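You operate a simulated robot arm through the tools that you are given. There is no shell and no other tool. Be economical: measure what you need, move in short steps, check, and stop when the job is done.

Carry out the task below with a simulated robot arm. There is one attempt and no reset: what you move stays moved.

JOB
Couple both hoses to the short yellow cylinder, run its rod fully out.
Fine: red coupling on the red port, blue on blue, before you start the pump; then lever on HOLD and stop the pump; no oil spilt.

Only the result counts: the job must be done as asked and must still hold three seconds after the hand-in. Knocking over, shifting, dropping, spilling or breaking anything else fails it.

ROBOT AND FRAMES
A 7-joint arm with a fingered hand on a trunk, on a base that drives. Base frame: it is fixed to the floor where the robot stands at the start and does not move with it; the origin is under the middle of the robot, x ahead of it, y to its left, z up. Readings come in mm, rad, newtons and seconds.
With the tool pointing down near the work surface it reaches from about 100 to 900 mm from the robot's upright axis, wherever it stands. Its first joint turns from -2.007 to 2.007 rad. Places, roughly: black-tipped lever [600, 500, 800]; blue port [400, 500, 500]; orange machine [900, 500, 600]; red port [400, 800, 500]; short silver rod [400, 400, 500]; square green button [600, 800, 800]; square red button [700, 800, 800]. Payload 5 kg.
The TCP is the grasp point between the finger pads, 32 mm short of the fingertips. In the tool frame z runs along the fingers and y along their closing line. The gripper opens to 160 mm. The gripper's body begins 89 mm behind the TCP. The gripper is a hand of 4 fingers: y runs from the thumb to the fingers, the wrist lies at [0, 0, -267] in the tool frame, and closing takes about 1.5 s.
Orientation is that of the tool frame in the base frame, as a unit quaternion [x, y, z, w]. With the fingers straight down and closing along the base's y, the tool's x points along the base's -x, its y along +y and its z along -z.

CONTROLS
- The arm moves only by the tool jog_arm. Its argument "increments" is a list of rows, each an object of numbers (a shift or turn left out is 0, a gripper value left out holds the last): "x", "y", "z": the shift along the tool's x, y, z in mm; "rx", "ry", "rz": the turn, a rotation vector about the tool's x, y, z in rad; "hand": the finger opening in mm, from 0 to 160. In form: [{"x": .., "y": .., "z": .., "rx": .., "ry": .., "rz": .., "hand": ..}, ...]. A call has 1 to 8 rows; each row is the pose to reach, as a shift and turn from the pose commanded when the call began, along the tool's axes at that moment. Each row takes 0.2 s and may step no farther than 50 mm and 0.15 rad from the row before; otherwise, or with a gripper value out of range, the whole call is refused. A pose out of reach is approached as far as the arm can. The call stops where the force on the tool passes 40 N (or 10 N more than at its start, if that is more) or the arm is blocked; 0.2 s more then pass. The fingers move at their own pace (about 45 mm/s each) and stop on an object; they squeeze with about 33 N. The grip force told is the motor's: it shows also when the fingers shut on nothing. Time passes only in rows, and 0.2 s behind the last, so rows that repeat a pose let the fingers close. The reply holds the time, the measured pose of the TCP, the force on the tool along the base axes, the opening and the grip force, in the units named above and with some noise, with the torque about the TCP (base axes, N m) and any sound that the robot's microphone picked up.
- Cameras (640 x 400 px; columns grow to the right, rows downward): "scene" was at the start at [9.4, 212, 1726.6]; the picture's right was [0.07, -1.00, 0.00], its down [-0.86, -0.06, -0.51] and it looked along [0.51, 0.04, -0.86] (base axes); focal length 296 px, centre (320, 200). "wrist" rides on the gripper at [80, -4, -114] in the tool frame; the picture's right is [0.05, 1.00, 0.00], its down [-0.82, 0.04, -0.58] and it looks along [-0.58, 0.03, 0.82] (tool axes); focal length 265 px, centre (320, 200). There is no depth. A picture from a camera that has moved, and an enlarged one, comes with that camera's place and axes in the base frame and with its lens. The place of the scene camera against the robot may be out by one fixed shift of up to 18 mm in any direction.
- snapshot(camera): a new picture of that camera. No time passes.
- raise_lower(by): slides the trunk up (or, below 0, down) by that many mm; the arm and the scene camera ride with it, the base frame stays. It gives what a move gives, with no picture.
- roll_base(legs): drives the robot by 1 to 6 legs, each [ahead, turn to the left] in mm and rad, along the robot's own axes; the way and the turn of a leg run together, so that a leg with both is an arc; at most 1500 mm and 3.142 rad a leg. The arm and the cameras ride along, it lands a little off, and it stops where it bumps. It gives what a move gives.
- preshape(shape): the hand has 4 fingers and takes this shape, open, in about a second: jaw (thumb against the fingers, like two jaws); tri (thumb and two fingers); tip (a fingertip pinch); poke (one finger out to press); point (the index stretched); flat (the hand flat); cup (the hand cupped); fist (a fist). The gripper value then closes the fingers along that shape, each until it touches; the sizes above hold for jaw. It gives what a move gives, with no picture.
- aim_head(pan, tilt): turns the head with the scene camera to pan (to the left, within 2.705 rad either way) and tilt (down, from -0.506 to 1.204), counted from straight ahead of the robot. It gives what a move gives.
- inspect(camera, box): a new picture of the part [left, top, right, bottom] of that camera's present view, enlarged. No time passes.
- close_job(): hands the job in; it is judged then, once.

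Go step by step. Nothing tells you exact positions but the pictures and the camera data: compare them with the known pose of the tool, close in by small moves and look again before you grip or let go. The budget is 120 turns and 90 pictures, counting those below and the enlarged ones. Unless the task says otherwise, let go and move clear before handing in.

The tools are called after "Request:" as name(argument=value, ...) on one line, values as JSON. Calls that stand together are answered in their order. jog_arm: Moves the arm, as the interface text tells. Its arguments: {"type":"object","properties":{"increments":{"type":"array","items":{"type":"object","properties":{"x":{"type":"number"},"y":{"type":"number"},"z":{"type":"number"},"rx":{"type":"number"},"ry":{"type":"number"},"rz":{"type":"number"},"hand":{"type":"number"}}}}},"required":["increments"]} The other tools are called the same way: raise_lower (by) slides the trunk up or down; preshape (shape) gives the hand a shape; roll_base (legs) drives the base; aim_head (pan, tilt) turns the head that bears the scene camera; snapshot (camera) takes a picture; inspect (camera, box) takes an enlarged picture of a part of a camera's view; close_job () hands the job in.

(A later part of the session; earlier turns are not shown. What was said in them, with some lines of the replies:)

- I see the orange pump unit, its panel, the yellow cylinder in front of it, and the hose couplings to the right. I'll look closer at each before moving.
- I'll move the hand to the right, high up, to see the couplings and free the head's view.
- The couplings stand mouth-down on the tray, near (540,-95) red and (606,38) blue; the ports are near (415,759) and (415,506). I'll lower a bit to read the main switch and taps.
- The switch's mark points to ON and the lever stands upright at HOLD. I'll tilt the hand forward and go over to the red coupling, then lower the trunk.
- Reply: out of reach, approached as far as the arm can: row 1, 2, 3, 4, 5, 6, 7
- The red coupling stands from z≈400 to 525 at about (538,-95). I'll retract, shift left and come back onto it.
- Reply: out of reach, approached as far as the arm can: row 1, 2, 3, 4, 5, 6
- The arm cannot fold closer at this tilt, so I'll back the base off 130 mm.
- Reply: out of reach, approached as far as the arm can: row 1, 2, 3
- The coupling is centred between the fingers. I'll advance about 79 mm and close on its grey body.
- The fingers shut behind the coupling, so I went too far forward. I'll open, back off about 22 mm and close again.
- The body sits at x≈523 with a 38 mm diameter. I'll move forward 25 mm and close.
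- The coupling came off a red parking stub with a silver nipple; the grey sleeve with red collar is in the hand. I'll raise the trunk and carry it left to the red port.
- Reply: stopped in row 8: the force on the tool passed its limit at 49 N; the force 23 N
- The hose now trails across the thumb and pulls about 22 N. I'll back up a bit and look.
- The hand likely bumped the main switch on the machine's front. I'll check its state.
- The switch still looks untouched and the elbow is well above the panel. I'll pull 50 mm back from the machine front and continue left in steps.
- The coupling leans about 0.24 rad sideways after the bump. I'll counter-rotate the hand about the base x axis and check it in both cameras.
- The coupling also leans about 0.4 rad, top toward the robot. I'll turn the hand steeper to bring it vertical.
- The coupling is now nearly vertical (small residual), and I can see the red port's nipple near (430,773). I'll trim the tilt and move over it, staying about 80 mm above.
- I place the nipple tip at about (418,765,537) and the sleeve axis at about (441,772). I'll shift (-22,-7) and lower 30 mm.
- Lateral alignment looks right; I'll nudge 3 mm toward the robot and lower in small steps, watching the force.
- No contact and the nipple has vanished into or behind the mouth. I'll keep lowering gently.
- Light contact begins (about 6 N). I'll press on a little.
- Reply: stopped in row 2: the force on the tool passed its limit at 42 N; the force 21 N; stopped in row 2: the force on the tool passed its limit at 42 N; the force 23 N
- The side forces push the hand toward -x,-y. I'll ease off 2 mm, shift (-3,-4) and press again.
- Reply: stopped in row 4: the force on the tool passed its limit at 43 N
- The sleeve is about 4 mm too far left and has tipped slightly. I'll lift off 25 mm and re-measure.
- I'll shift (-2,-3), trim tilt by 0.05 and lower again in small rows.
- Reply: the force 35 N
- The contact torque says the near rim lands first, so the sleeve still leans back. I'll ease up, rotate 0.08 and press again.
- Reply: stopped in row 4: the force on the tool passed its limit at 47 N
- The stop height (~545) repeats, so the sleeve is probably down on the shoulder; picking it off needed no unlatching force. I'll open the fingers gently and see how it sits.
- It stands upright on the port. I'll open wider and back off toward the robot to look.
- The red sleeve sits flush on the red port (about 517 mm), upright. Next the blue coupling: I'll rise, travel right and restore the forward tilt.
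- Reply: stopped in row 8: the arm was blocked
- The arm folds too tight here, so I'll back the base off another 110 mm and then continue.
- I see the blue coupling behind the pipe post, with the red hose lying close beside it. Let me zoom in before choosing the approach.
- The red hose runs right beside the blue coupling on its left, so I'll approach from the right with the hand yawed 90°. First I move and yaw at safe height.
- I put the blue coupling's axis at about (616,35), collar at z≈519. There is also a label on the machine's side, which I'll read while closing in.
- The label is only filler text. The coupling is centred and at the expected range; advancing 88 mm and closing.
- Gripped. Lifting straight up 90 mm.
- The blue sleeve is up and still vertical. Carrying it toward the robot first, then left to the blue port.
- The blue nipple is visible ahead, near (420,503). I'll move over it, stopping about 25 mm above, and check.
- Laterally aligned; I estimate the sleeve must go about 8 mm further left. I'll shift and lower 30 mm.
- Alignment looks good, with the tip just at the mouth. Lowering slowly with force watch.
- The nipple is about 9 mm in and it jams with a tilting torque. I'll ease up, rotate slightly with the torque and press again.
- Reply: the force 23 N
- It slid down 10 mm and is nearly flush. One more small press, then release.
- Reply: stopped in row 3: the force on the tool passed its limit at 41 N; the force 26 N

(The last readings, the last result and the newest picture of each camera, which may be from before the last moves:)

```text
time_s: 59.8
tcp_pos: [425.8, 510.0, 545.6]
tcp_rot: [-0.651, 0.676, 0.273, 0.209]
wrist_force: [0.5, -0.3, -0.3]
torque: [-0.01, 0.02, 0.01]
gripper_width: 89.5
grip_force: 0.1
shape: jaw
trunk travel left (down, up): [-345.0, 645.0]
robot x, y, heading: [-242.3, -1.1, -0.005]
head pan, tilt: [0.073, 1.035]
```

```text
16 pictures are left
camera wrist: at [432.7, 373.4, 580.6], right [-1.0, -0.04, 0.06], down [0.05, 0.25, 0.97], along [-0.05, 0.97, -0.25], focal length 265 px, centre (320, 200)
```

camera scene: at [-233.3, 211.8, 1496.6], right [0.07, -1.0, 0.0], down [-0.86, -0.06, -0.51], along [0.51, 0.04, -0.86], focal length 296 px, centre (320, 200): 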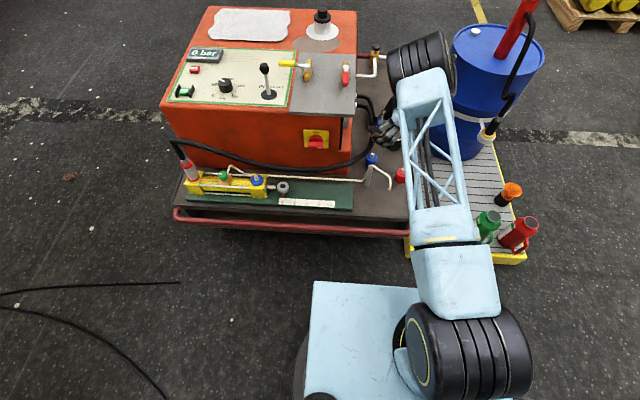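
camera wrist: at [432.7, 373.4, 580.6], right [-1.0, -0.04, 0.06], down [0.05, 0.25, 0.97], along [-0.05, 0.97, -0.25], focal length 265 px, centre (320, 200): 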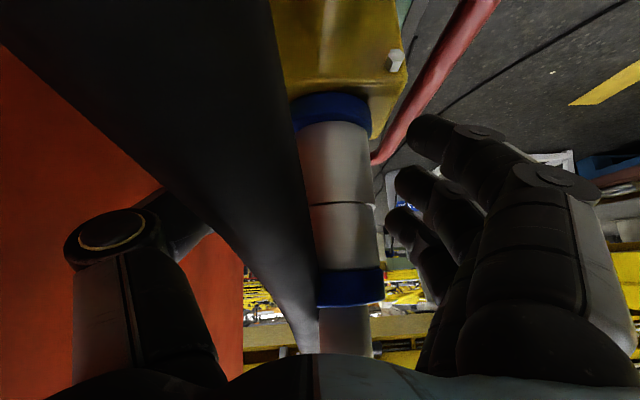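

The blue sleeve stays upright on the blue port. I'll retract along the hand's axis and look.

Request:
jog_arm(increments=[{"z": -30, "hand": 110}, {"z": -60, "hand": 130}, {"z": -90, "hand": 130}, {"z": -130}, {"z": -170}, {"z": -210}])

Request:
snapshot(camera="wrist")

```text
time_s: 61.2
tcp_pos: [440.9, 374.3, 706.2]
tcp_rot: [-0.652, 0.676, 0.274, 0.209]
wrist_force: [-0.4, -1.0, -0.4]
torque: [-0.01, -0.01, 0.0]
gripper_width: 129.7
grip_force: 0.1
shape: jaw
trunk travel left (down, up): [-345.0, 645.0]
robot x, y, heading: [-242.2, -1.0, -0.003]
head pan, tilt: [0.073, 1.035]
```

```text
15 pictures are left
camera wrist: at [447.8, 238.5, 741.2], right [-1.0, -0.04, 0.06], down [0.05, 0.25, 0.97], along [-0.05, 0.97, -0.25], focal length 265 px, centre (320, 200)
```

wrist: 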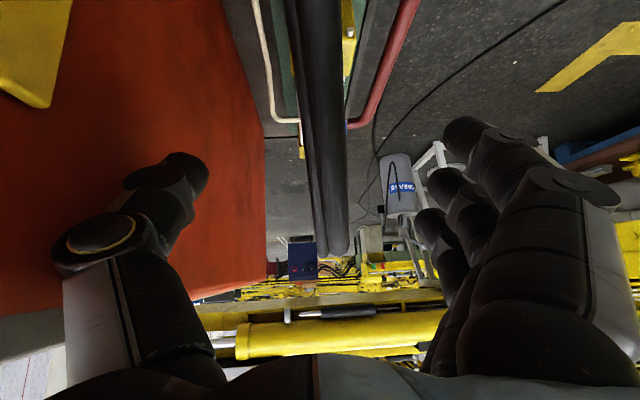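

Both couplings are placed. To reach the panel I'll raise the trunk and drive the base about 400 mm to the left.

Request:
raise_lower(by=350)

Request:
roll_base(legs=[[0, 1.186], [431, 0], [0, -1.186]])

Request:
snapshot(camera="scene")

```text
time_s: 64.6
tcp_pos: [440.2, 374.8, 1056.9]
tcp_rot: [-0.651, 0.676, 0.274, 0.21]
wrist_force: [-0.1, 0.3, 0.0]
torque: [0.02, 0.01, 0.0]
gripper_width: 129.7
grip_force: 0.1
shape: jaw
trunk travel left (down, up): [-695.0, 295.0]
robot x, y, heading: [-244.4, -0.6, -0.003]
head pan, tilt: [0.073, 1.035]
```

```text
time_s: 73.4
tcp_pos: [602.2, 768.0, 1056.0]
tcp_rot: [-0.651, 0.676, 0.274, 0.209]
wrist_force: [-0.5, -0.3, 0.0]
torque: [-0.01, 0.02, 0.01]
gripper_width: 129.5
grip_force: 0.0
shape: jaw
trunk travel left (down, up): [-695.0, 295.0]
robot x, y, heading: [-82.6, 390.2, -0.006]
head pan, tilt: [0.073, 1.035]
```

```text
14 pictures are left
camera scene: at [-71.6, 604.4, 1846.6], right [0.07, -1.0, 0.0], down [-0.86, -0.06, -0.51], along [0.51, 0.04, -0.86], focal length 296 px, centre (320, 200)
```

scene: 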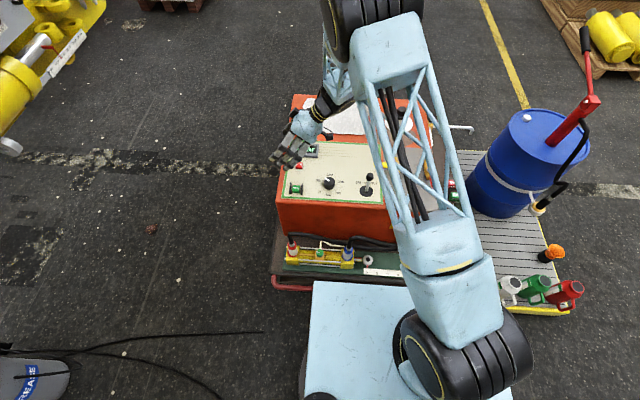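

Request:
inspect(camera="scene", box=[260, 140, 420, 300])

```text
2.50 times, centred on (340, 220) of scene
camera zoom: at [-71.6, 604.4, 1846.6], right [0.07, -1.0, 0.0], down [-0.86, -0.06, -0.51], along [0.51, 0.04, -0.86], focal length 741 px, centre (270, 150)
```

zoom: 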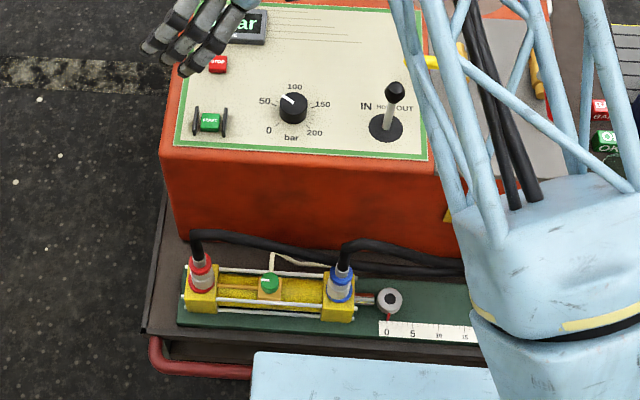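

Both couplings look seated. I'll shape the hand to poke, turn it straight down and move over START.

Request:
jog_arm(increments=[{"x": 16, "z": 10, "rx": 0.021, "ry": 0.139}, {"x": 32, "z": 20, "rx": 0.042, "ry": 0.278}, {"x": 48, "y": -1, "z": 31, "rx": 0.064, "ry": 0.418}, {"x": 64, "y": -1, "z": 41, "rx": 0.085, "ry": 0.557}, {"x": 80, "y": -2, "z": 51, "rx": 0.106, "ry": 0.696}])

Request:
preshape(shape="poke")

Request:
snapshot(camera="wrist")

```text
time_s: 74.6
tcp_pos: [597.4, 741.2, 965.3]
tcp_rot: [-0.695, 0.719, -0.002, -0.001]
wrist_force: [-0.1, 0.5, -0.5]
torque: [-0.03, 0.0, 0.01]
gripper_width: 129.6
grip_force: 0.1
shape: jaw
trunk travel left (down, up): [-695.0, 295.0]
robot x, y, heading: [-80.7, 394.5, -0.005]
head pan, tilt: [0.073, 1.035]
```

```text
time_s: 75.5
tcp_pos: [596.3, 738.6, 966.5]
tcp_rot: [-0.694, 0.72, 0.001, 0.0]
wrist_force: [1.1, -0.3, 0.4]
torque: [-0.01, 0.0, 0.01]
gripper_width: 0.0
grip_force: 0.0
shape: poke
trunk travel left (down, up): [-695.0, 295.0]
robot x, y, heading: [-77.6, 395.9, 0.0]
head pan, tilt: [0.073, 1.035]
```

```text
12 pictures are left
camera wrist: at [598.0, 657.6, 1080.9], right [-1.0, -0.02, 0.0], down [-0.01, 0.82, 0.58], along [-0.01, 0.58, -0.82], focal length 265 px, centre (320, 200)
```

wrist: 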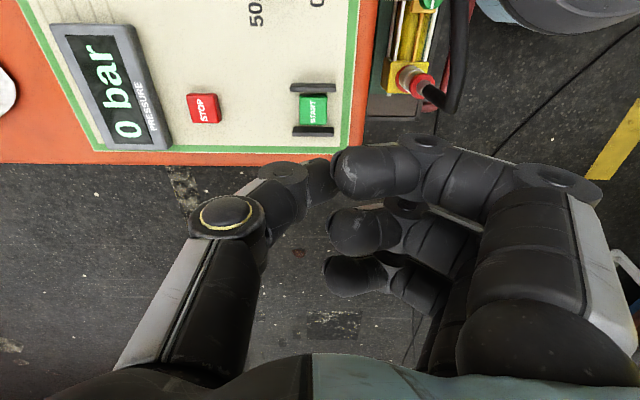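

START lies about (603,742,800); the index/thumb tips are about 31 mm below and 8 mm toward me from the TCP. I'll centre and go down to near the button.

Request:
jog_arm(increments=[{"x": -4.5, "y": -13.8, "z": 35}, {"x": -4.5, "y": -13.8, "z": 70}, {"x": -4.5, "y": -13.8, "z": 100}])

Request:
inspect(camera="wrist", box=[240, 90, 440, 220])

```text
time_s: 76.3
tcp_pos: [610.4, 745.1, 864.8]
tcp_rot: [-0.694, 0.72, 0.0, 0.0]
wrist_force: [0.9, 0.3, 0.3]
torque: [0.03, 0.04, -0.02]
gripper_width: 0.0
grip_force: 0.0
shape: poke
trunk travel left (down, up): [-695.0, 295.0]
robot x, y, heading: [-83.1, 389.7, -0.005]
head pan, tilt: [0.073, 1.035]
```

```text
3.08 times, centred on (340, 155) of wrist
camera zoom: at [612.4, 663.0, 979.2], right [-1.0, -0.02, 0.0], down [-0.01, 0.82, 0.58], along [-0.01, 0.58, -0.82], focal length 817 px, centre (258, 338)
```

zoom: 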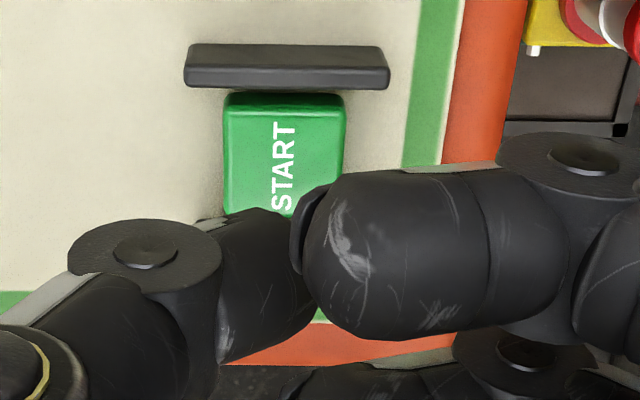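

The poke shape keeps the fingers curled above the TCP. I'll rise and try the point shape, with the index stretched.

Request:
jog_arm(increments=[{"z": -40}, {"z": -80}])

Request:
preshape(shape="point")

Request:
snapshot(camera="wrist")

```text
time_s: 76.9
tcp_pos: [610.1, 744.2, 944.1]
tcp_rot: [-0.694, 0.72, 0.0, -0.001]
wrist_force: [-0.9, 0.1, -0.6]
torque: [-0.02, 0.0, -0.02]
gripper_width: 0.0
grip_force: 0.1
shape: poke
trunk travel left (down, up): [-695.0, 295.0]
robot x, y, heading: [-83.6, 390.1, -0.002]
head pan, tilt: [0.073, 1.035]
```

```text
time_s: 77.8
tcp_pos: [612.2, 744.7, 943.6]
tcp_rot: [-0.694, 0.72, 0.001, 0.0]
wrist_force: [-0.3, 0.6, 0.4]
torque: [0.01, -0.02, 0.03]
gripper_width: 152.4
grip_force: 0.1
shape: point
trunk travel left (down, up): [-695.0, 295.0]
robot x, y, heading: [-78.4, 392.4, -0.004]
head pan, tilt: [0.073, 1.035]
```

```text
10 pictures are left
camera wrist: at [612.9, 663.2, 1058.6], right [-1.0, -0.02, 0.0], down [-0.01, 0.82, 0.58], along [-0.01, 0.58, -0.82], focal length 265 px, centre (320, 200)
```

wrist: 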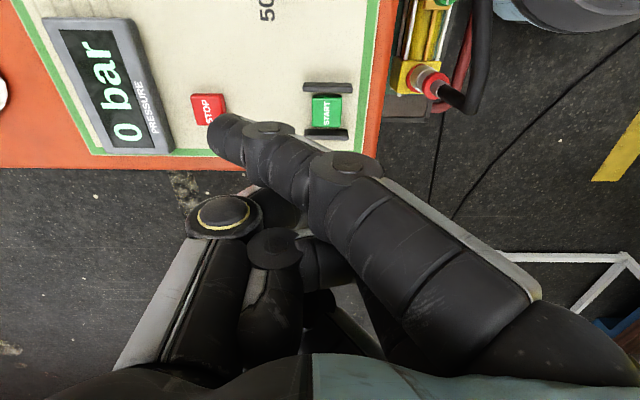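

The index is now stretched, its tip about 65 mm toward +x of the TCP and 60 mm below. I'll bring it over START and look again.

Request:
jog_arm(increments=[{"x": -4, "y": 37, "z": 15}, {"x": -7.3, "y": 73.4, "z": 40}])

Request:
snapshot(camera="wrist")

```text
time_s: 78.4
tcp_pos: [537.5, 756.0, 906.1]
tcp_rot: [-0.694, 0.72, 0.0, 0.001]
wrist_force: [-0.4, -0.2, 0.0]
torque: [-0.05, -0.01, 0.01]
gripper_width: 152.2
grip_force: 0.0
shape: point
trunk travel left (down, up): [-695.0, 295.0]
robot x, y, heading: [-78.4, 393.0, -0.002]
head pan, tilt: [0.073, 1.035]
```

```text
9 pictures are left
camera wrist: at [538.9, 674.7, 1019.1], right [-1.0, -0.02, 0.0], down [-0.01, 0.82, 0.58], along [-0.01, 0.58, -0.82], focal length 265 px, centre (320, 200)
```

wrist: 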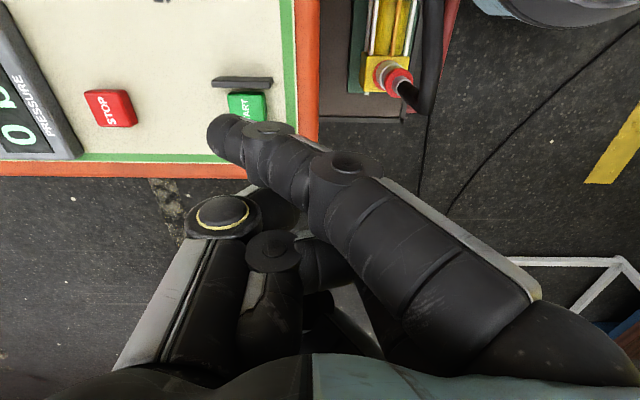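

Request:
jog_arm(increments=[{"z": 20}, {"z": 38}])

Request:
inspect(camera="wrist", box=[140, 50, 320, 200])

```text
time_s: 79.0
tcp_pos: [537.2, 754.6, 868.0]
tcp_rot: [-0.694, 0.72, 0.001, -0.001]
wrist_force: [-0.1, -0.5, 1.0]
torque: [-0.01, 0.0, 0.01]
gripper_width: 152.3
grip_force: 0.1
shape: point
trunk travel left (down, up): [-695.0, 295.0]
robot x, y, heading: [-80.7, 392.9, -0.003]
head pan, tilt: [0.073, 1.035]
```

```text
2.67 times, centred on (230, 125) of wrist
camera zoom: at [538.6, 673.5, 981.9], right [-1.0, -0.02, 0.0], down [-0.01, 0.82, 0.58], along [-0.01, 0.58, -0.82], focal length 708 px, centre (560, 400)
```

zoom: 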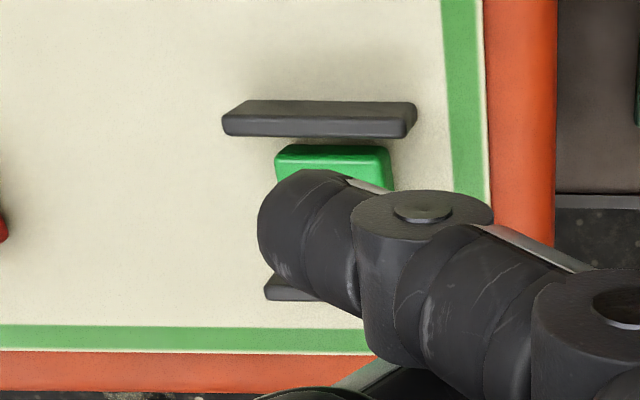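

The fingertip is right over START. Pressing down in small steps.

Request:
jog_arm(increments=[{"y": 4, "z": 6}, {"y": 4, "z": 11}, {"y": 4, "z": 16}, {"y": 4, "z": 20}])

```text
time_s: 80.0
tcp_pos: [532.6, 755.0, 847.3]
tcp_rot: [-0.694, 0.72, 0.001, -0.001]
wrist_force: [-0.3, 0.6, 0.7]
torque: [-0.02, -0.01, 0.01]
gripper_width: 152.2
grip_force: 0.1
shape: point
trunk travel left (down, up): [-695.0, 295.0]
robot x, y, heading: [-80.4, 393.8, -0.005]
head pan, tilt: [0.073, 1.035]
```

Request:
jog_arm(increments=[{"z": 3}, {"z": 6}, {"z": 9}, {"z": 12}, {"z": 15}])

```text
time_s: 81.2
tcp_pos: [532.3, 754.6, 832.1]
tcp_rot: [-0.694, 0.72, -0.001, 0.0]
wrist_force: [0.3, -0.2, 0.3]
torque: [0.01, -0.03, 0.01]
gripper_width: 152.3
grip_force: 0.1
shape: point
trunk travel left (down, up): [-695.0, 295.0]
robot x, y, heading: [-82.4, 391.3, -0.003]
head pan, tilt: [0.073, 1.035]
```

Request:
inspect(camera="wrist", box=[140, 50, 320, 200])

```text
2.67 times, centred on (230, 125) of wrist
camera zoom: at [534.2, 672.7, 946.0], right [-1.0, -0.02, 0.0], down [-0.01, 0.82, 0.58], along [-0.01, 0.58, -0.82], focal length 708 px, centre (560, 400)
```

zoom: 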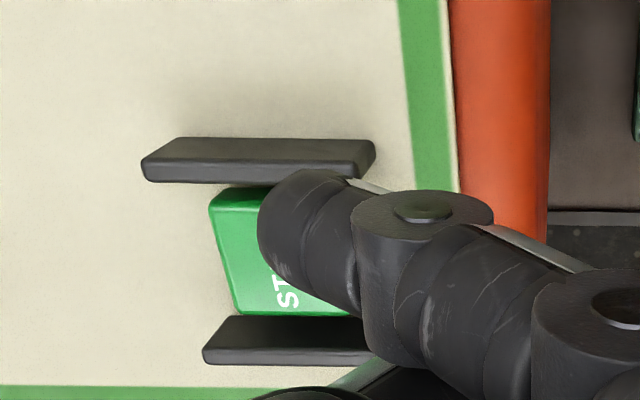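

Guard tops are near z≈791 and the tip is still a few mm above and about 12 mm short in y. I'll shift and press.

Request:
jog_arm(increments=[{"x": -12.2, "y": -6.6, "z": -2}, {"x": -12.2, "y": -6.6, "z": 3}, {"x": -12.2, "y": -6.6, "z": 6}, {"x": -12.2, "y": -6.6, "z": 9}, {"x": -12.2, "y": -6.6, "z": 12}, {"x": -12.2, "y": -6.6, "z": 15}])

```text
time_s: 82.6
tcp_pos: [540.1, 766.1, 817.0]
tcp_rot: [-0.694, 0.72, -0.001, 0.0]
wrist_force: [0.2, -0.6, 0.3]
torque: [0.01, 0.01, -0.01]
gripper_width: 152.3
grip_force: 0.1
shape: point
trunk travel left (down, up): [-695.0, 295.0]
robot x, y, heading: [-80.3, 391.1, -0.005]
head pan, tilt: [0.073, 1.035]
```

Request:
jog_arm(increments=[{"z": 3}, {"z": 6}, {"z": 9}, {"z": 12}])

Request:
snapshot(camera="wrist")

```text
time_s: 83.6
tcp_pos: [539.9, 765.8, 805.0]
tcp_rot: [-0.694, 0.72, 0.001, 0.0]
wrist_force: [-0.4, 0.0, 0.4]
torque: [-0.02, 0.04, 0.0]
gripper_width: 152.1
grip_force: 0.0
shape: point
trunk travel left (down, up): [-695.0, 295.0]
robot x, y, heading: [-81.4, 393.0, 0.002]
head pan, tilt: [0.073, 1.035]
```

```text
6 pictures are left
camera wrist: at [541.0, 684.0, 919.3], right [-1.0, -0.02, 0.0], down [-0.01, 0.82, 0.58], along [-0.01, 0.58, -0.82], focal length 265 px, centre (320, 200)
```

wrist: 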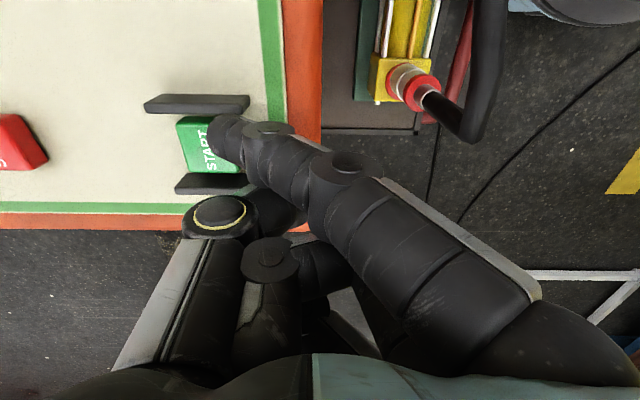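

The fingertip is higher and nearer than I assumed: about (583,729,800), with START at (597,742,789). I'll shift (+14,+13) and press down.

Request:
jog_arm(increments=[{"x": -13.5, "y": -13.5}, {"x": -13.5, "y": -13.5, "z": 4}, {"x": -13.5, "y": -13.5, "z": 7}, {"x": -13.5, "y": -13.5, "z": 10}, {"x": -13.5, "y": -13.5, "z": 13}, {"x": -13.5, "y": -13.5, "z": 16}, {"x": -13.5, "y": -13.5, "z": 19}])

```text
time_s: 85.2
tcp_pos: [551.7, 778.6, 787.0]
tcp_rot: [-0.695, 0.719, -0.001, 0.002]
wrist_force: [-13.8, 0.9, 21.8]
torque: [-0.13, -0.59, 0.01]
gripper_width: 152.3
grip_force: 0.1
shape: point
trunk travel left (down, up): [-695.0, 295.0]
robot x, y, heading: [-81.7, 386.8, -0.009]
head pan, tilt: [0.073, 1.035]
heard: click
```

I heard a click: START is pressed. Now I'll rise, turn the hand back to closing along y and reshape to jaw for gripping the lever knob, which I place at about (616,448,872).

Request:
jog_arm(increments=[{"z": -45}, {"z": -90}, {"z": -135}, {"x": 40, "z": -165, "rz": 0.14}, {"x": 80, "z": -195, "rz": 0.28}, {"x": 120, "z": -205, "rz": 0.42}, {"x": 160, "z": -205, "rz": 0.56}, {"x": 200, "z": -205, "rz": 0.7}])

Request:
preshape(shape="jaw")

Request:
jog_arm(increments=[{"x": 9, "y": -22.5, "rz": 0.139}, {"x": 18, "y": -45, "rz": 0.278}, {"x": 27, "y": -67.5, "rz": 0.417}, {"x": 36, "y": -90, "rz": 0.556}, {"x": 45, "y": -112.5, "rz": 0.695}, {"x": 53.3, "y": -134.8, "rz": 0.834}])

Request:
snapshot(camera="wrist")

```text
time_s: 87.0
tcp_pos: [548.7, 578.6, 992.9]
tcp_rot: [-0.404, 0.915, 0.0, 0.0]
wrist_force: [0.3, 0.5, -0.4]
torque: [0.05, -0.01, 0.0]
gripper_width: 152.3
grip_force: 0.1
shape: point
trunk travel left (down, up): [-695.0, 295.0]
robot x, y, heading: [-80.4, 393.2, -0.003]
head pan, tilt: [0.073, 1.035]
```

```text
time_s: 87.9
tcp_pos: [548.5, 580.0, 993.1]
tcp_rot: [-0.406, 0.914, -0.001, 0.001]
wrist_force: [0.7, -1.2, -0.7]
torque: [0.0, 0.03, 0.01]
gripper_width: 159.9
grip_force: 0.1
shape: jaw
trunk travel left (down, up): [-695.0, 295.0]
robot x, y, heading: [-80.9, 391.5, -0.005]
head pan, tilt: [0.073, 1.035]
```

```text
time_s: 89.3
tcp_pos: [610.4, 448.6, 992.2]
tcp_rot: [0.0, 1.0, 0.0, 0.0]
wrist_force: [-0.3, 0.2, 0.3]
torque: [-0.02, 0.03, 0.01]
gripper_width: 159.5
grip_force: 0.1
shape: jaw
trunk travel left (down, up): [-695.0, 295.0]
robot x, y, heading: [-80.7, 389.4, -0.004]
head pan, tilt: [0.073, 1.035]
```

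```text
5 pictures are left
camera wrist: at [531.0, 442.2, 1106.7], right [-0.05, 1.0, 0.0], down [0.82, 0.04, 0.58], along [0.58, 0.03, -0.82], focal length 265 px, centre (320, 200)
```

wrist: 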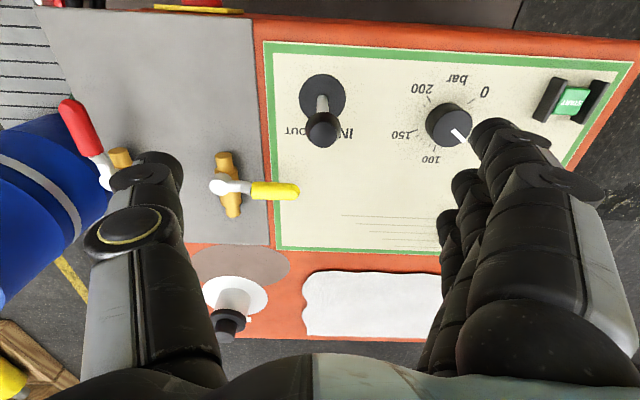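

The knob is at (617,449,~872), upright at HOLD. I'll lower over it and grip.

Request:
jog_arm(increments=[{"x": -6, "y": 1, "z": 30, "hand": 90}, {"x": -6, "y": 1, "z": 60}, {"x": -6, "y": 1, "z": 90}, {"x": -6, "y": 1, "z": 118}, {"x": -6, "y": 1, "z": 118}])

Request:
jog_arm(increments=[{"hand": 0}, {"hand": 0}, {"hand": 0}, {"hand": 0}, {"hand": 0}, {"hand": 0}])

```text
time_s: 90.5
tcp_pos: [613.8, 448.3, 874.1]
tcp_rot: [0.0, 1.0, 0.0, 0.0]
wrist_force: [0.1, -0.4, -0.7]
torque: [-0.03, 0.01, 0.02]
gripper_width: 90.7
grip_force: 0.1
shape: jaw
trunk travel left (down, up): [-695.0, 295.0]
robot x, y, heading: [-82.8, 393.3, -0.004]
head pan, tilt: [0.073, 1.035]
```

```text
time_s: 91.9
tcp_pos: [614.7, 448.8, 874.6]
tcp_rot: [0.0, 1.0, 0.0, 0.0]
wrist_force: [0.6, -2.9, -3.9]
torque: [0.09, 0.0, 0.05]
gripper_width: 4.8
grip_force: 23.7
shape: jaw
trunk travel left (down, up): [-695.0, 295.0]
robot x, y, heading: [-85.1, 392.8, -0.002]
head pan, tilt: [0.073, 1.035]
```

The fingers are closed around the lever's stem. I'll move it toward OUT (-y).

Request:
jog_arm(increments=[{"y": -10}, {"y": -20, "z": 1}, {"y": -30, "z": 3}])

Request:
inspect(camera="scene", box=[260, 140, 420, 300])

```text
time_s: 92.7
tcp_pos: [616.0, 421.1, 869.3]
tcp_rot: [0.0, 1.0, 0.0, -0.001]
wrist_force: [-4.2, 8.8, -18.7]
torque: [0.47, 0.12, 0.04]
gripper_width: 1.1
grip_force: 32.9
shape: jaw
trunk travel left (down, up): [-695.0, 295.0]
robot x, y, heading: [-81.8, 392.0, 0.001]
head pan, tilt: [0.073, 1.035]
```

```text
2.50 times, centred on (340, 220) of scene
camera zoom: at [-70.9, 605.6, 1846.3], right [0.07, -1.0, 0.0], down [-0.86, -0.06, -0.51], along [0.51, 0.04, -0.86], focal length 741 px, centre (270, 150)
```

zoom: 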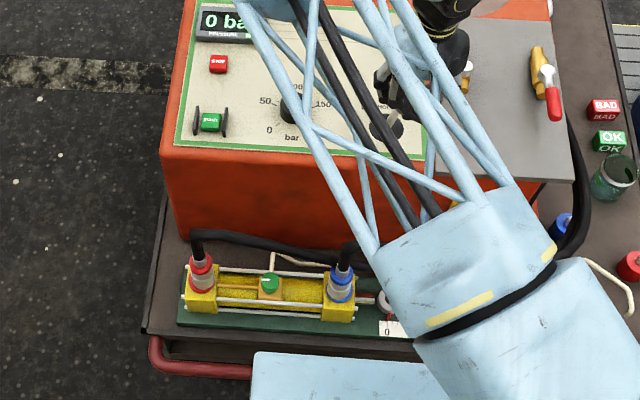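

START is lit. The lever seems caged below its knob; I'll push a bit further and lower to follow its arc.

Request:
jog_arm(increments=[{"y": -4, "z": 3}, {"y": -8, "z": 6}, {"y": -12, "z": 8}, {"y": -12, "z": 8}, {"y": -12, "z": 8}])

```text
time_s: 93.9
tcp_pos: [615.3, 408.2, 863.4]
tcp_rot: [0.0, 1.0, 0.0, 0.001]
wrist_force: [-11.2, 10.6, 4.6]
torque: [1.27, 0.2, 0.16]
gripper_width: 3.0
grip_force: 32.9
shape: jaw
trunk travel left (down, up): [-695.0, 295.0]
robot x, y, heading: [-83.6, 394.0, -0.004]
head pan, tilt: [0.073, 1.035]
```

Request:
jog_arm(increments=[{"y": 0}, {"y": 0}, {"y": 0}, {"y": 0}, {"y": 0}, {"y": 0}, {"y": 0}, {"y": 0}])

Request:
inspect(camera="scene", box=[260, 140, 420, 300])

```text
time_s: 95.7
tcp_pos: [614.6, 407.8, 865.0]
tcp_rot: [-0.001, 1.0, 0.0, 0.0]
wrist_force: [-9.0, 7.9, 7.3]
torque: [1.21, 0.21, 0.14]
gripper_width: 3.0
grip_force: 33.5
shape: jaw
trunk travel left (down, up): [-695.0, 295.0]
robot x, y, heading: [-81.2, 392.7, -0.003]
head pan, tilt: [0.073, 1.035]
```

```text
2.50 times, centred on (340, 220) of scene
camera zoom: at [-73.2, 605.6, 1846.5], right [0.07, -1.0, 0.0], down [-0.86, -0.06, -0.51], along [0.51, 0.04, -0.86], focal length 741 px, centre (270, 150)
```

zoom: 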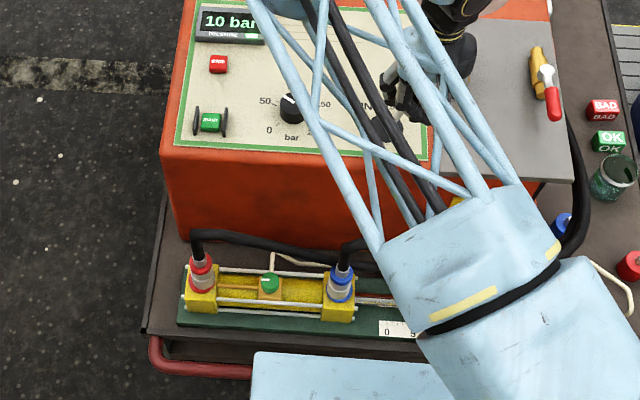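

It works: 10 bar and the rod is moving out. I'll wait for it to reach the end.

Request:
jog_arm(increments=[{"y": 0}, {"y": 0}, {"y": 0}, {"y": 0}, {"y": 0}, {"y": 0}, {"y": 0}, {"y": 0}])

Request:
jog_arm(increments=[{"y": 0}, {"y": 0}, {"y": 0}, {"y": 0}, {"y": 0}, {"y": 0}, {"y": 0}, {"y": 0}])

Request:
jog_arm(increments=[{"y": 0}, {"y": 0}, {"y": 0}, {"y": 0}, {"y": 0}, {"y": 0}, {"y": 0}, {"y": 0}])

Request:
jog_arm(increments=[{"y": 0}, {"y": 0}, {"y": 0}, {"y": 0}, {"y": 0}, {"y": 0}, {"y": 0}, {"y": 0}])

Request:
jog_arm(increments=[{"y": 0}, {"y": 0}, {"y": 0}, {"y": 0}, {"y": 0}, {"y": 0}, {"y": 0}, {"y": 0}])

Request:
jog_arm(increments=[{"y": 0}, {"y": 0}, {"y": 0}, {"y": 0}, {"y": 0}, {"y": 0}, {"y": 0}, {"y": 0}])

```text
time_s: 97.5
tcp_pos: [615.8, 408.5, 863.5]
tcp_rot: [-0.001, 1.0, -0.001, 0.0]
wrist_force: [-9.0, 8.9, 8.0]
torque: [1.22, 0.14, 0.14]
gripper_width: 3.1
grip_force: 33.0
shape: jaw
trunk travel left (down, up): [-695.0, 295.0]
robot x, y, heading: [-82.6, 391.0, -0.006]
head pan, tilt: [0.073, 1.035]
```

```text
time_s: 99.3
tcp_pos: [614.8, 408.1, 862.9]
tcp_rot: [0.001, 1.0, 0.0, 0.001]
wrist_force: [-8.2, 8.0, 8.7]
torque: [1.19, 0.15, 0.12]
gripper_width: 2.8
grip_force: 32.8
shape: jaw
trunk travel left (down, up): [-695.0, 295.0]
robot x, y, heading: [-81.5, 392.0, -0.011]
head pan, tilt: [0.073, 1.035]
```

```text
time_s: 101.1
tcp_pos: [615.1, 409.0, 863.7]
tcp_rot: [0.0, 1.0, 0.0, 0.001]
wrist_force: [-8.9, 7.9, 8.0]
torque: [1.19, 0.16, 0.12]
gripper_width: 3.0
grip_force: 33.0
shape: jaw
trunk travel left (down, up): [-695.0, 295.0]
robot x, y, heading: [-82.1, 391.4, -0.004]
head pan, tilt: [0.073, 1.035]
```

```text
time_s: 102.9
tcp_pos: [615.3, 408.0, 862.3]
tcp_rot: [0.0, 1.0, 0.0, 0.0]
wrist_force: [-8.7, 8.4, 7.8]
torque: [1.22, 0.15, 0.15]
gripper_width: 2.7
grip_force: 33.2
shape: jaw
trunk travel left (down, up): [-695.0, 295.0]
robot x, y, heading: [-80.2, 393.5, -0.005]
head pan, tilt: [0.073, 1.035]
```

```text
time_s: 104.7
tcp_pos: [614.5, 408.4, 862.9]
tcp_rot: [0.0, 1.0, 0.0, 0.0]
wrist_force: [-10.0, 9.1, 7.2]
torque: [1.25, 0.19, 0.14]
gripper_width: 2.8
grip_force: 33.0
shape: jaw
trunk travel left (down, up): [-695.0, 295.0]
robot x, y, heading: [-82.1, 392.3, -0.001]
head pan, tilt: [0.073, 1.035]
```

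```text
time_s: 106.5
tcp_pos: [615.7, 407.7, 863.2]
tcp_rot: [0.0, 1.0, -0.001, 0.0]
wrist_force: [-9.8, 8.5, 7.2]
torque: [1.23, 0.15, 0.16]
gripper_width: 2.9
grip_force: 32.2
shape: jaw
trunk travel left (down, up): [-695.0, 295.0]
robot x, y, heading: [-83.4, 392.4, -0.003]
head pan, tilt: [0.073, 1.035]
```

Request:
inspect(camera="scene", box=[300, 135, 460, 300])

```text
2.42 times, centred on (380, 218) of scene
camera zoom: at [-73.1, 606.1, 1846.5], right [0.07, -1.0, 0.0], down [-0.86, -0.06, -0.51], along [0.51, 0.04, -0.86], focal length 718 px, centre (174, 158)
```

zoom: 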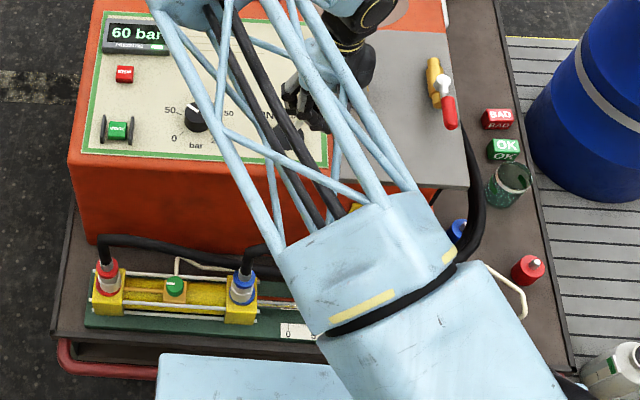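

60 bar on the relief: the rod is at its end. Now lever back to HOLD.

Request:
jog_arm(increments=[{"y": 12, "z": -5}, {"y": 24, "z": -8}, {"y": 34, "z": -10}, {"y": 42, "z": -11}, {"y": 42, "z": -11}])

Request:
jog_arm(increments=[{"hand": 80}, {"hand": 80}, {"hand": 80}, {"hand": 80}, {"hand": 80}, {"hand": 80, "z": -40}, {"hand": 80, "z": -80}, {"hand": 80, "z": -120}])

Request:
snapshot(camera="wrist")

```text
time_s: 107.7
tcp_pos: [615.7, 451.1, 870.7]
tcp_rot: [0.001, 1.0, 0.0, -0.001]
wrist_force: [-11.3, -8.2, -32.0]
torque: [-0.86, 0.27, 0.13]
gripper_width: 0.6
grip_force: 33.4
shape: jaw
trunk travel left (down, up): [-695.0, 295.0]
robot x, y, heading: [-80.5, 393.0, -0.006]
head pan, tilt: [0.073, 1.035]
```

```text
time_s: 109.5
tcp_pos: [616.0, 450.7, 992.7]
tcp_rot: [0.0, 1.0, 0.0, 0.0]
wrist_force: [0.4, 0.5, -0.2]
torque: [0.02, 0.01, 0.0]
gripper_width: 79.3
grip_force: 0.2
shape: jaw
trunk travel left (down, up): [-695.0, 295.0]
robot x, y, heading: [-81.3, 393.9, -0.005]
head pan, tilt: [0.073, 1.035]
```

```text
1 pictures are left
camera wrist: at [536.4, 445.5, 1106.5], right [-0.05, 1.0, 0.0], down [0.82, 0.04, 0.58], along [0.58, 0.03, -0.82], focal length 265 px, centre (320, 200)
```

wrist: 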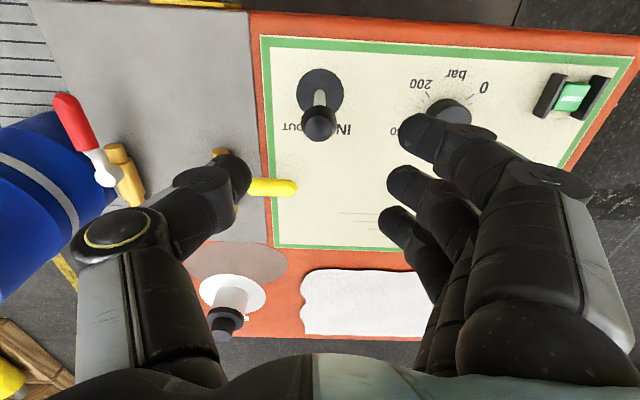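

The lever stands upright at HOLD again. Now STOP: I'll return to the point shape and yaw used for START, offset by about (+118,+1.5) mm.

Request:
jog_arm(increments=[{"x": -6.6, "y": 41, "rz": -0.14}, {"x": -13.2, "y": 82, "rz": -0.28}, {"x": -20, "y": 123, "rz": -0.42}, {"x": -26.5, "y": 164, "rz": -0.56}, {"x": -33, "y": 206, "rz": -0.7}, {"x": -40, "y": 247, "rz": -0.84}, {"x": -46, "y": 288, "rz": -0.98}, {"x": -53, "y": 329, "rz": -1.12}])

Request:
jog_arm(increments=[{"rz": -0.14}, {"rz": -0.28}, {"rz": -0.416}])

Request:
preshape(shape="point")

```text
time_s: 111.3
tcp_pos: [669.9, 777.3, 993.9]
tcp_rot: [-0.532, 0.847, 0.0, 0.0]
wrist_force: [-0.2, 0.3, -0.4]
torque: [0.0, 0.03, 0.0]
gripper_width: 79.7
grip_force: 0.1
shape: jaw
trunk travel left (down, up): [-695.0, 295.0]
robot x, y, heading: [-81.8, 393.9, -0.005]
head pan, tilt: [0.073, 1.035]
```

```text
time_s: 112.1
tcp_pos: [668.4, 778.7, 994.5]
tcp_rot: [-0.696, 0.718, 0.0, 0.001]
wrist_force: [1.0, 0.5, 0.5]
torque: [0.01, -0.01, 0.01]
gripper_width: 79.3
grip_force: 0.0
shape: jaw
trunk travel left (down, up): [-695.0, 295.0]
robot x, y, heading: [-83.2, 394.8, -0.003]
head pan, tilt: [0.073, 1.035]
```

```text
time_s: 113.0
tcp_pos: [668.9, 776.9, 994.1]
tcp_rot: [-0.695, 0.719, -0.001, 0.002]
wrist_force: [0.1, 0.1, -0.5]
torque: [-0.02, 0.03, -0.02]
gripper_width: 152.3
grip_force: 0.1
shape: point
trunk travel left (down, up): [-695.0, 295.0]
robot x, y, heading: [-82.1, 395.1, -0.003]
head pan, tilt: [0.073, 1.035]
```

Request:
jog_arm(increments=[{"x": -1.5, "z": 45}, {"x": -1.5, "z": 90}, {"x": -1.5, "z": 135}, {"x": -1.5, "z": 175}])

Request:
inspect(camera="wrist", box=[130, 60, 330, 200])

```text
time_s: 114.0
tcp_pos: [671.6, 780.5, 818.7]
tcp_rot: [-0.695, 0.719, 0.0, 0.0]
wrist_force: [-0.7, 0.4, -0.4]
torque: [-0.01, 0.06, 0.01]
gripper_width: 152.2
grip_force: 0.0
shape: point
trunk travel left (down, up): [-695.0, 295.0]
robot x, y, heading: [-81.6, 393.9, -0.002]
head pan, tilt: [0.073, 1.035]
```

```text
2.86 times, centred on (230, 130) of wrist
camera zoom: at [672.5, 699.2, 932.3], right [-1.0, -0.02, 0.0], down [-0.01, 0.82, 0.58], along [-0.01, 0.58, -0.82], focal length 758 px, centre (577, 400)
```

zoom: 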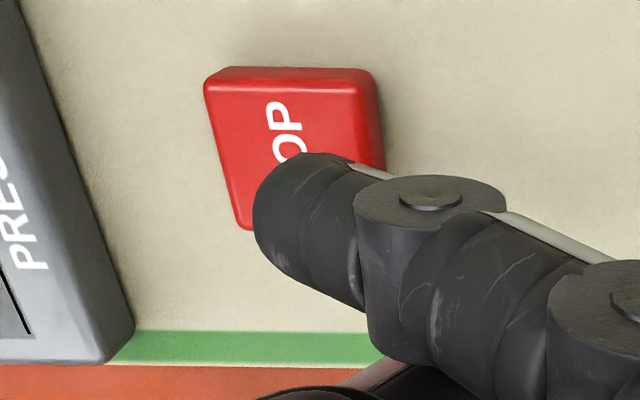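

The tip is aligned over STOP. Pressing.

Request:
jog_arm(increments=[{"y": -3, "z": 12}, {"y": -3, "z": 22}, {"y": -3, "z": 26}, {"y": -3, "z": 29}, {"y": -3, "z": 32}, {"y": -3, "z": 35}])

```text
time_s: 115.4
tcp_pos: [672.1, 780.9, 784.4]
tcp_rot: [-0.695, 0.719, 0.001, 0.0]
wrist_force: [-3.4, -0.3, 6.6]
torque: [-0.19, -0.28, -0.08]
gripper_width: 152.3
grip_force: 0.0
shape: point
trunk travel left (down, up): [-695.0, 295.0]
robot x, y, heading: [-82.1, 394.7, 0.001]
head pan, tilt: [0.073, 1.035]
heard: click
```

STOP clicked. I'll lift clear.

Request:
jog_arm(increments=[{"z": -30}, {"z": -75}, {"z": -120}, {"z": -165}])

```text
time_s: 116.4
tcp_pos: [673.0, 777.8, 949.2]
tcp_rot: [-0.695, 0.719, 0.0, 0.0]
wrist_force: [0.3, 0.0, 0.1]
torque: [-0.01, 0.02, 0.0]
gripper_width: 152.3
grip_force: 0.1
shape: point
trunk travel left (down, up): [-695.0, 295.0]
robot x, y, heading: [-77.4, 397.8, -0.004]
head pan, tilt: [0.073, 1.035]
```

The hand is clear, both couplings are on their ports, the lever was back at HOLD, and the STOP press clicked. Handing in.

Request:
close_job()

```text
The job is handed in.
```

The job is handed in: red is coupled to red and blue to blue, and the pump ran the cylinder until the display showed 60 bar, about the relief setting. I took that as the rod fully out.

- **Rod:** the arm blocked my view of the rod's end. I saw it moving at 10 bar but judged the end of the stroke from the pressure alone.
- **Lever:** it stood upright at HOLD after I let go.
- **Pump:** both START and STOP clicked when pressed. I had no pictures left to check the panel after STOP.
- **Oil:** I saw no oil in any picture, the last of the cylinder being at 60 bar.
- **Main switch:** while carrying the red coupling, the hand bumped it. It still pointed to ON and the pump ran.
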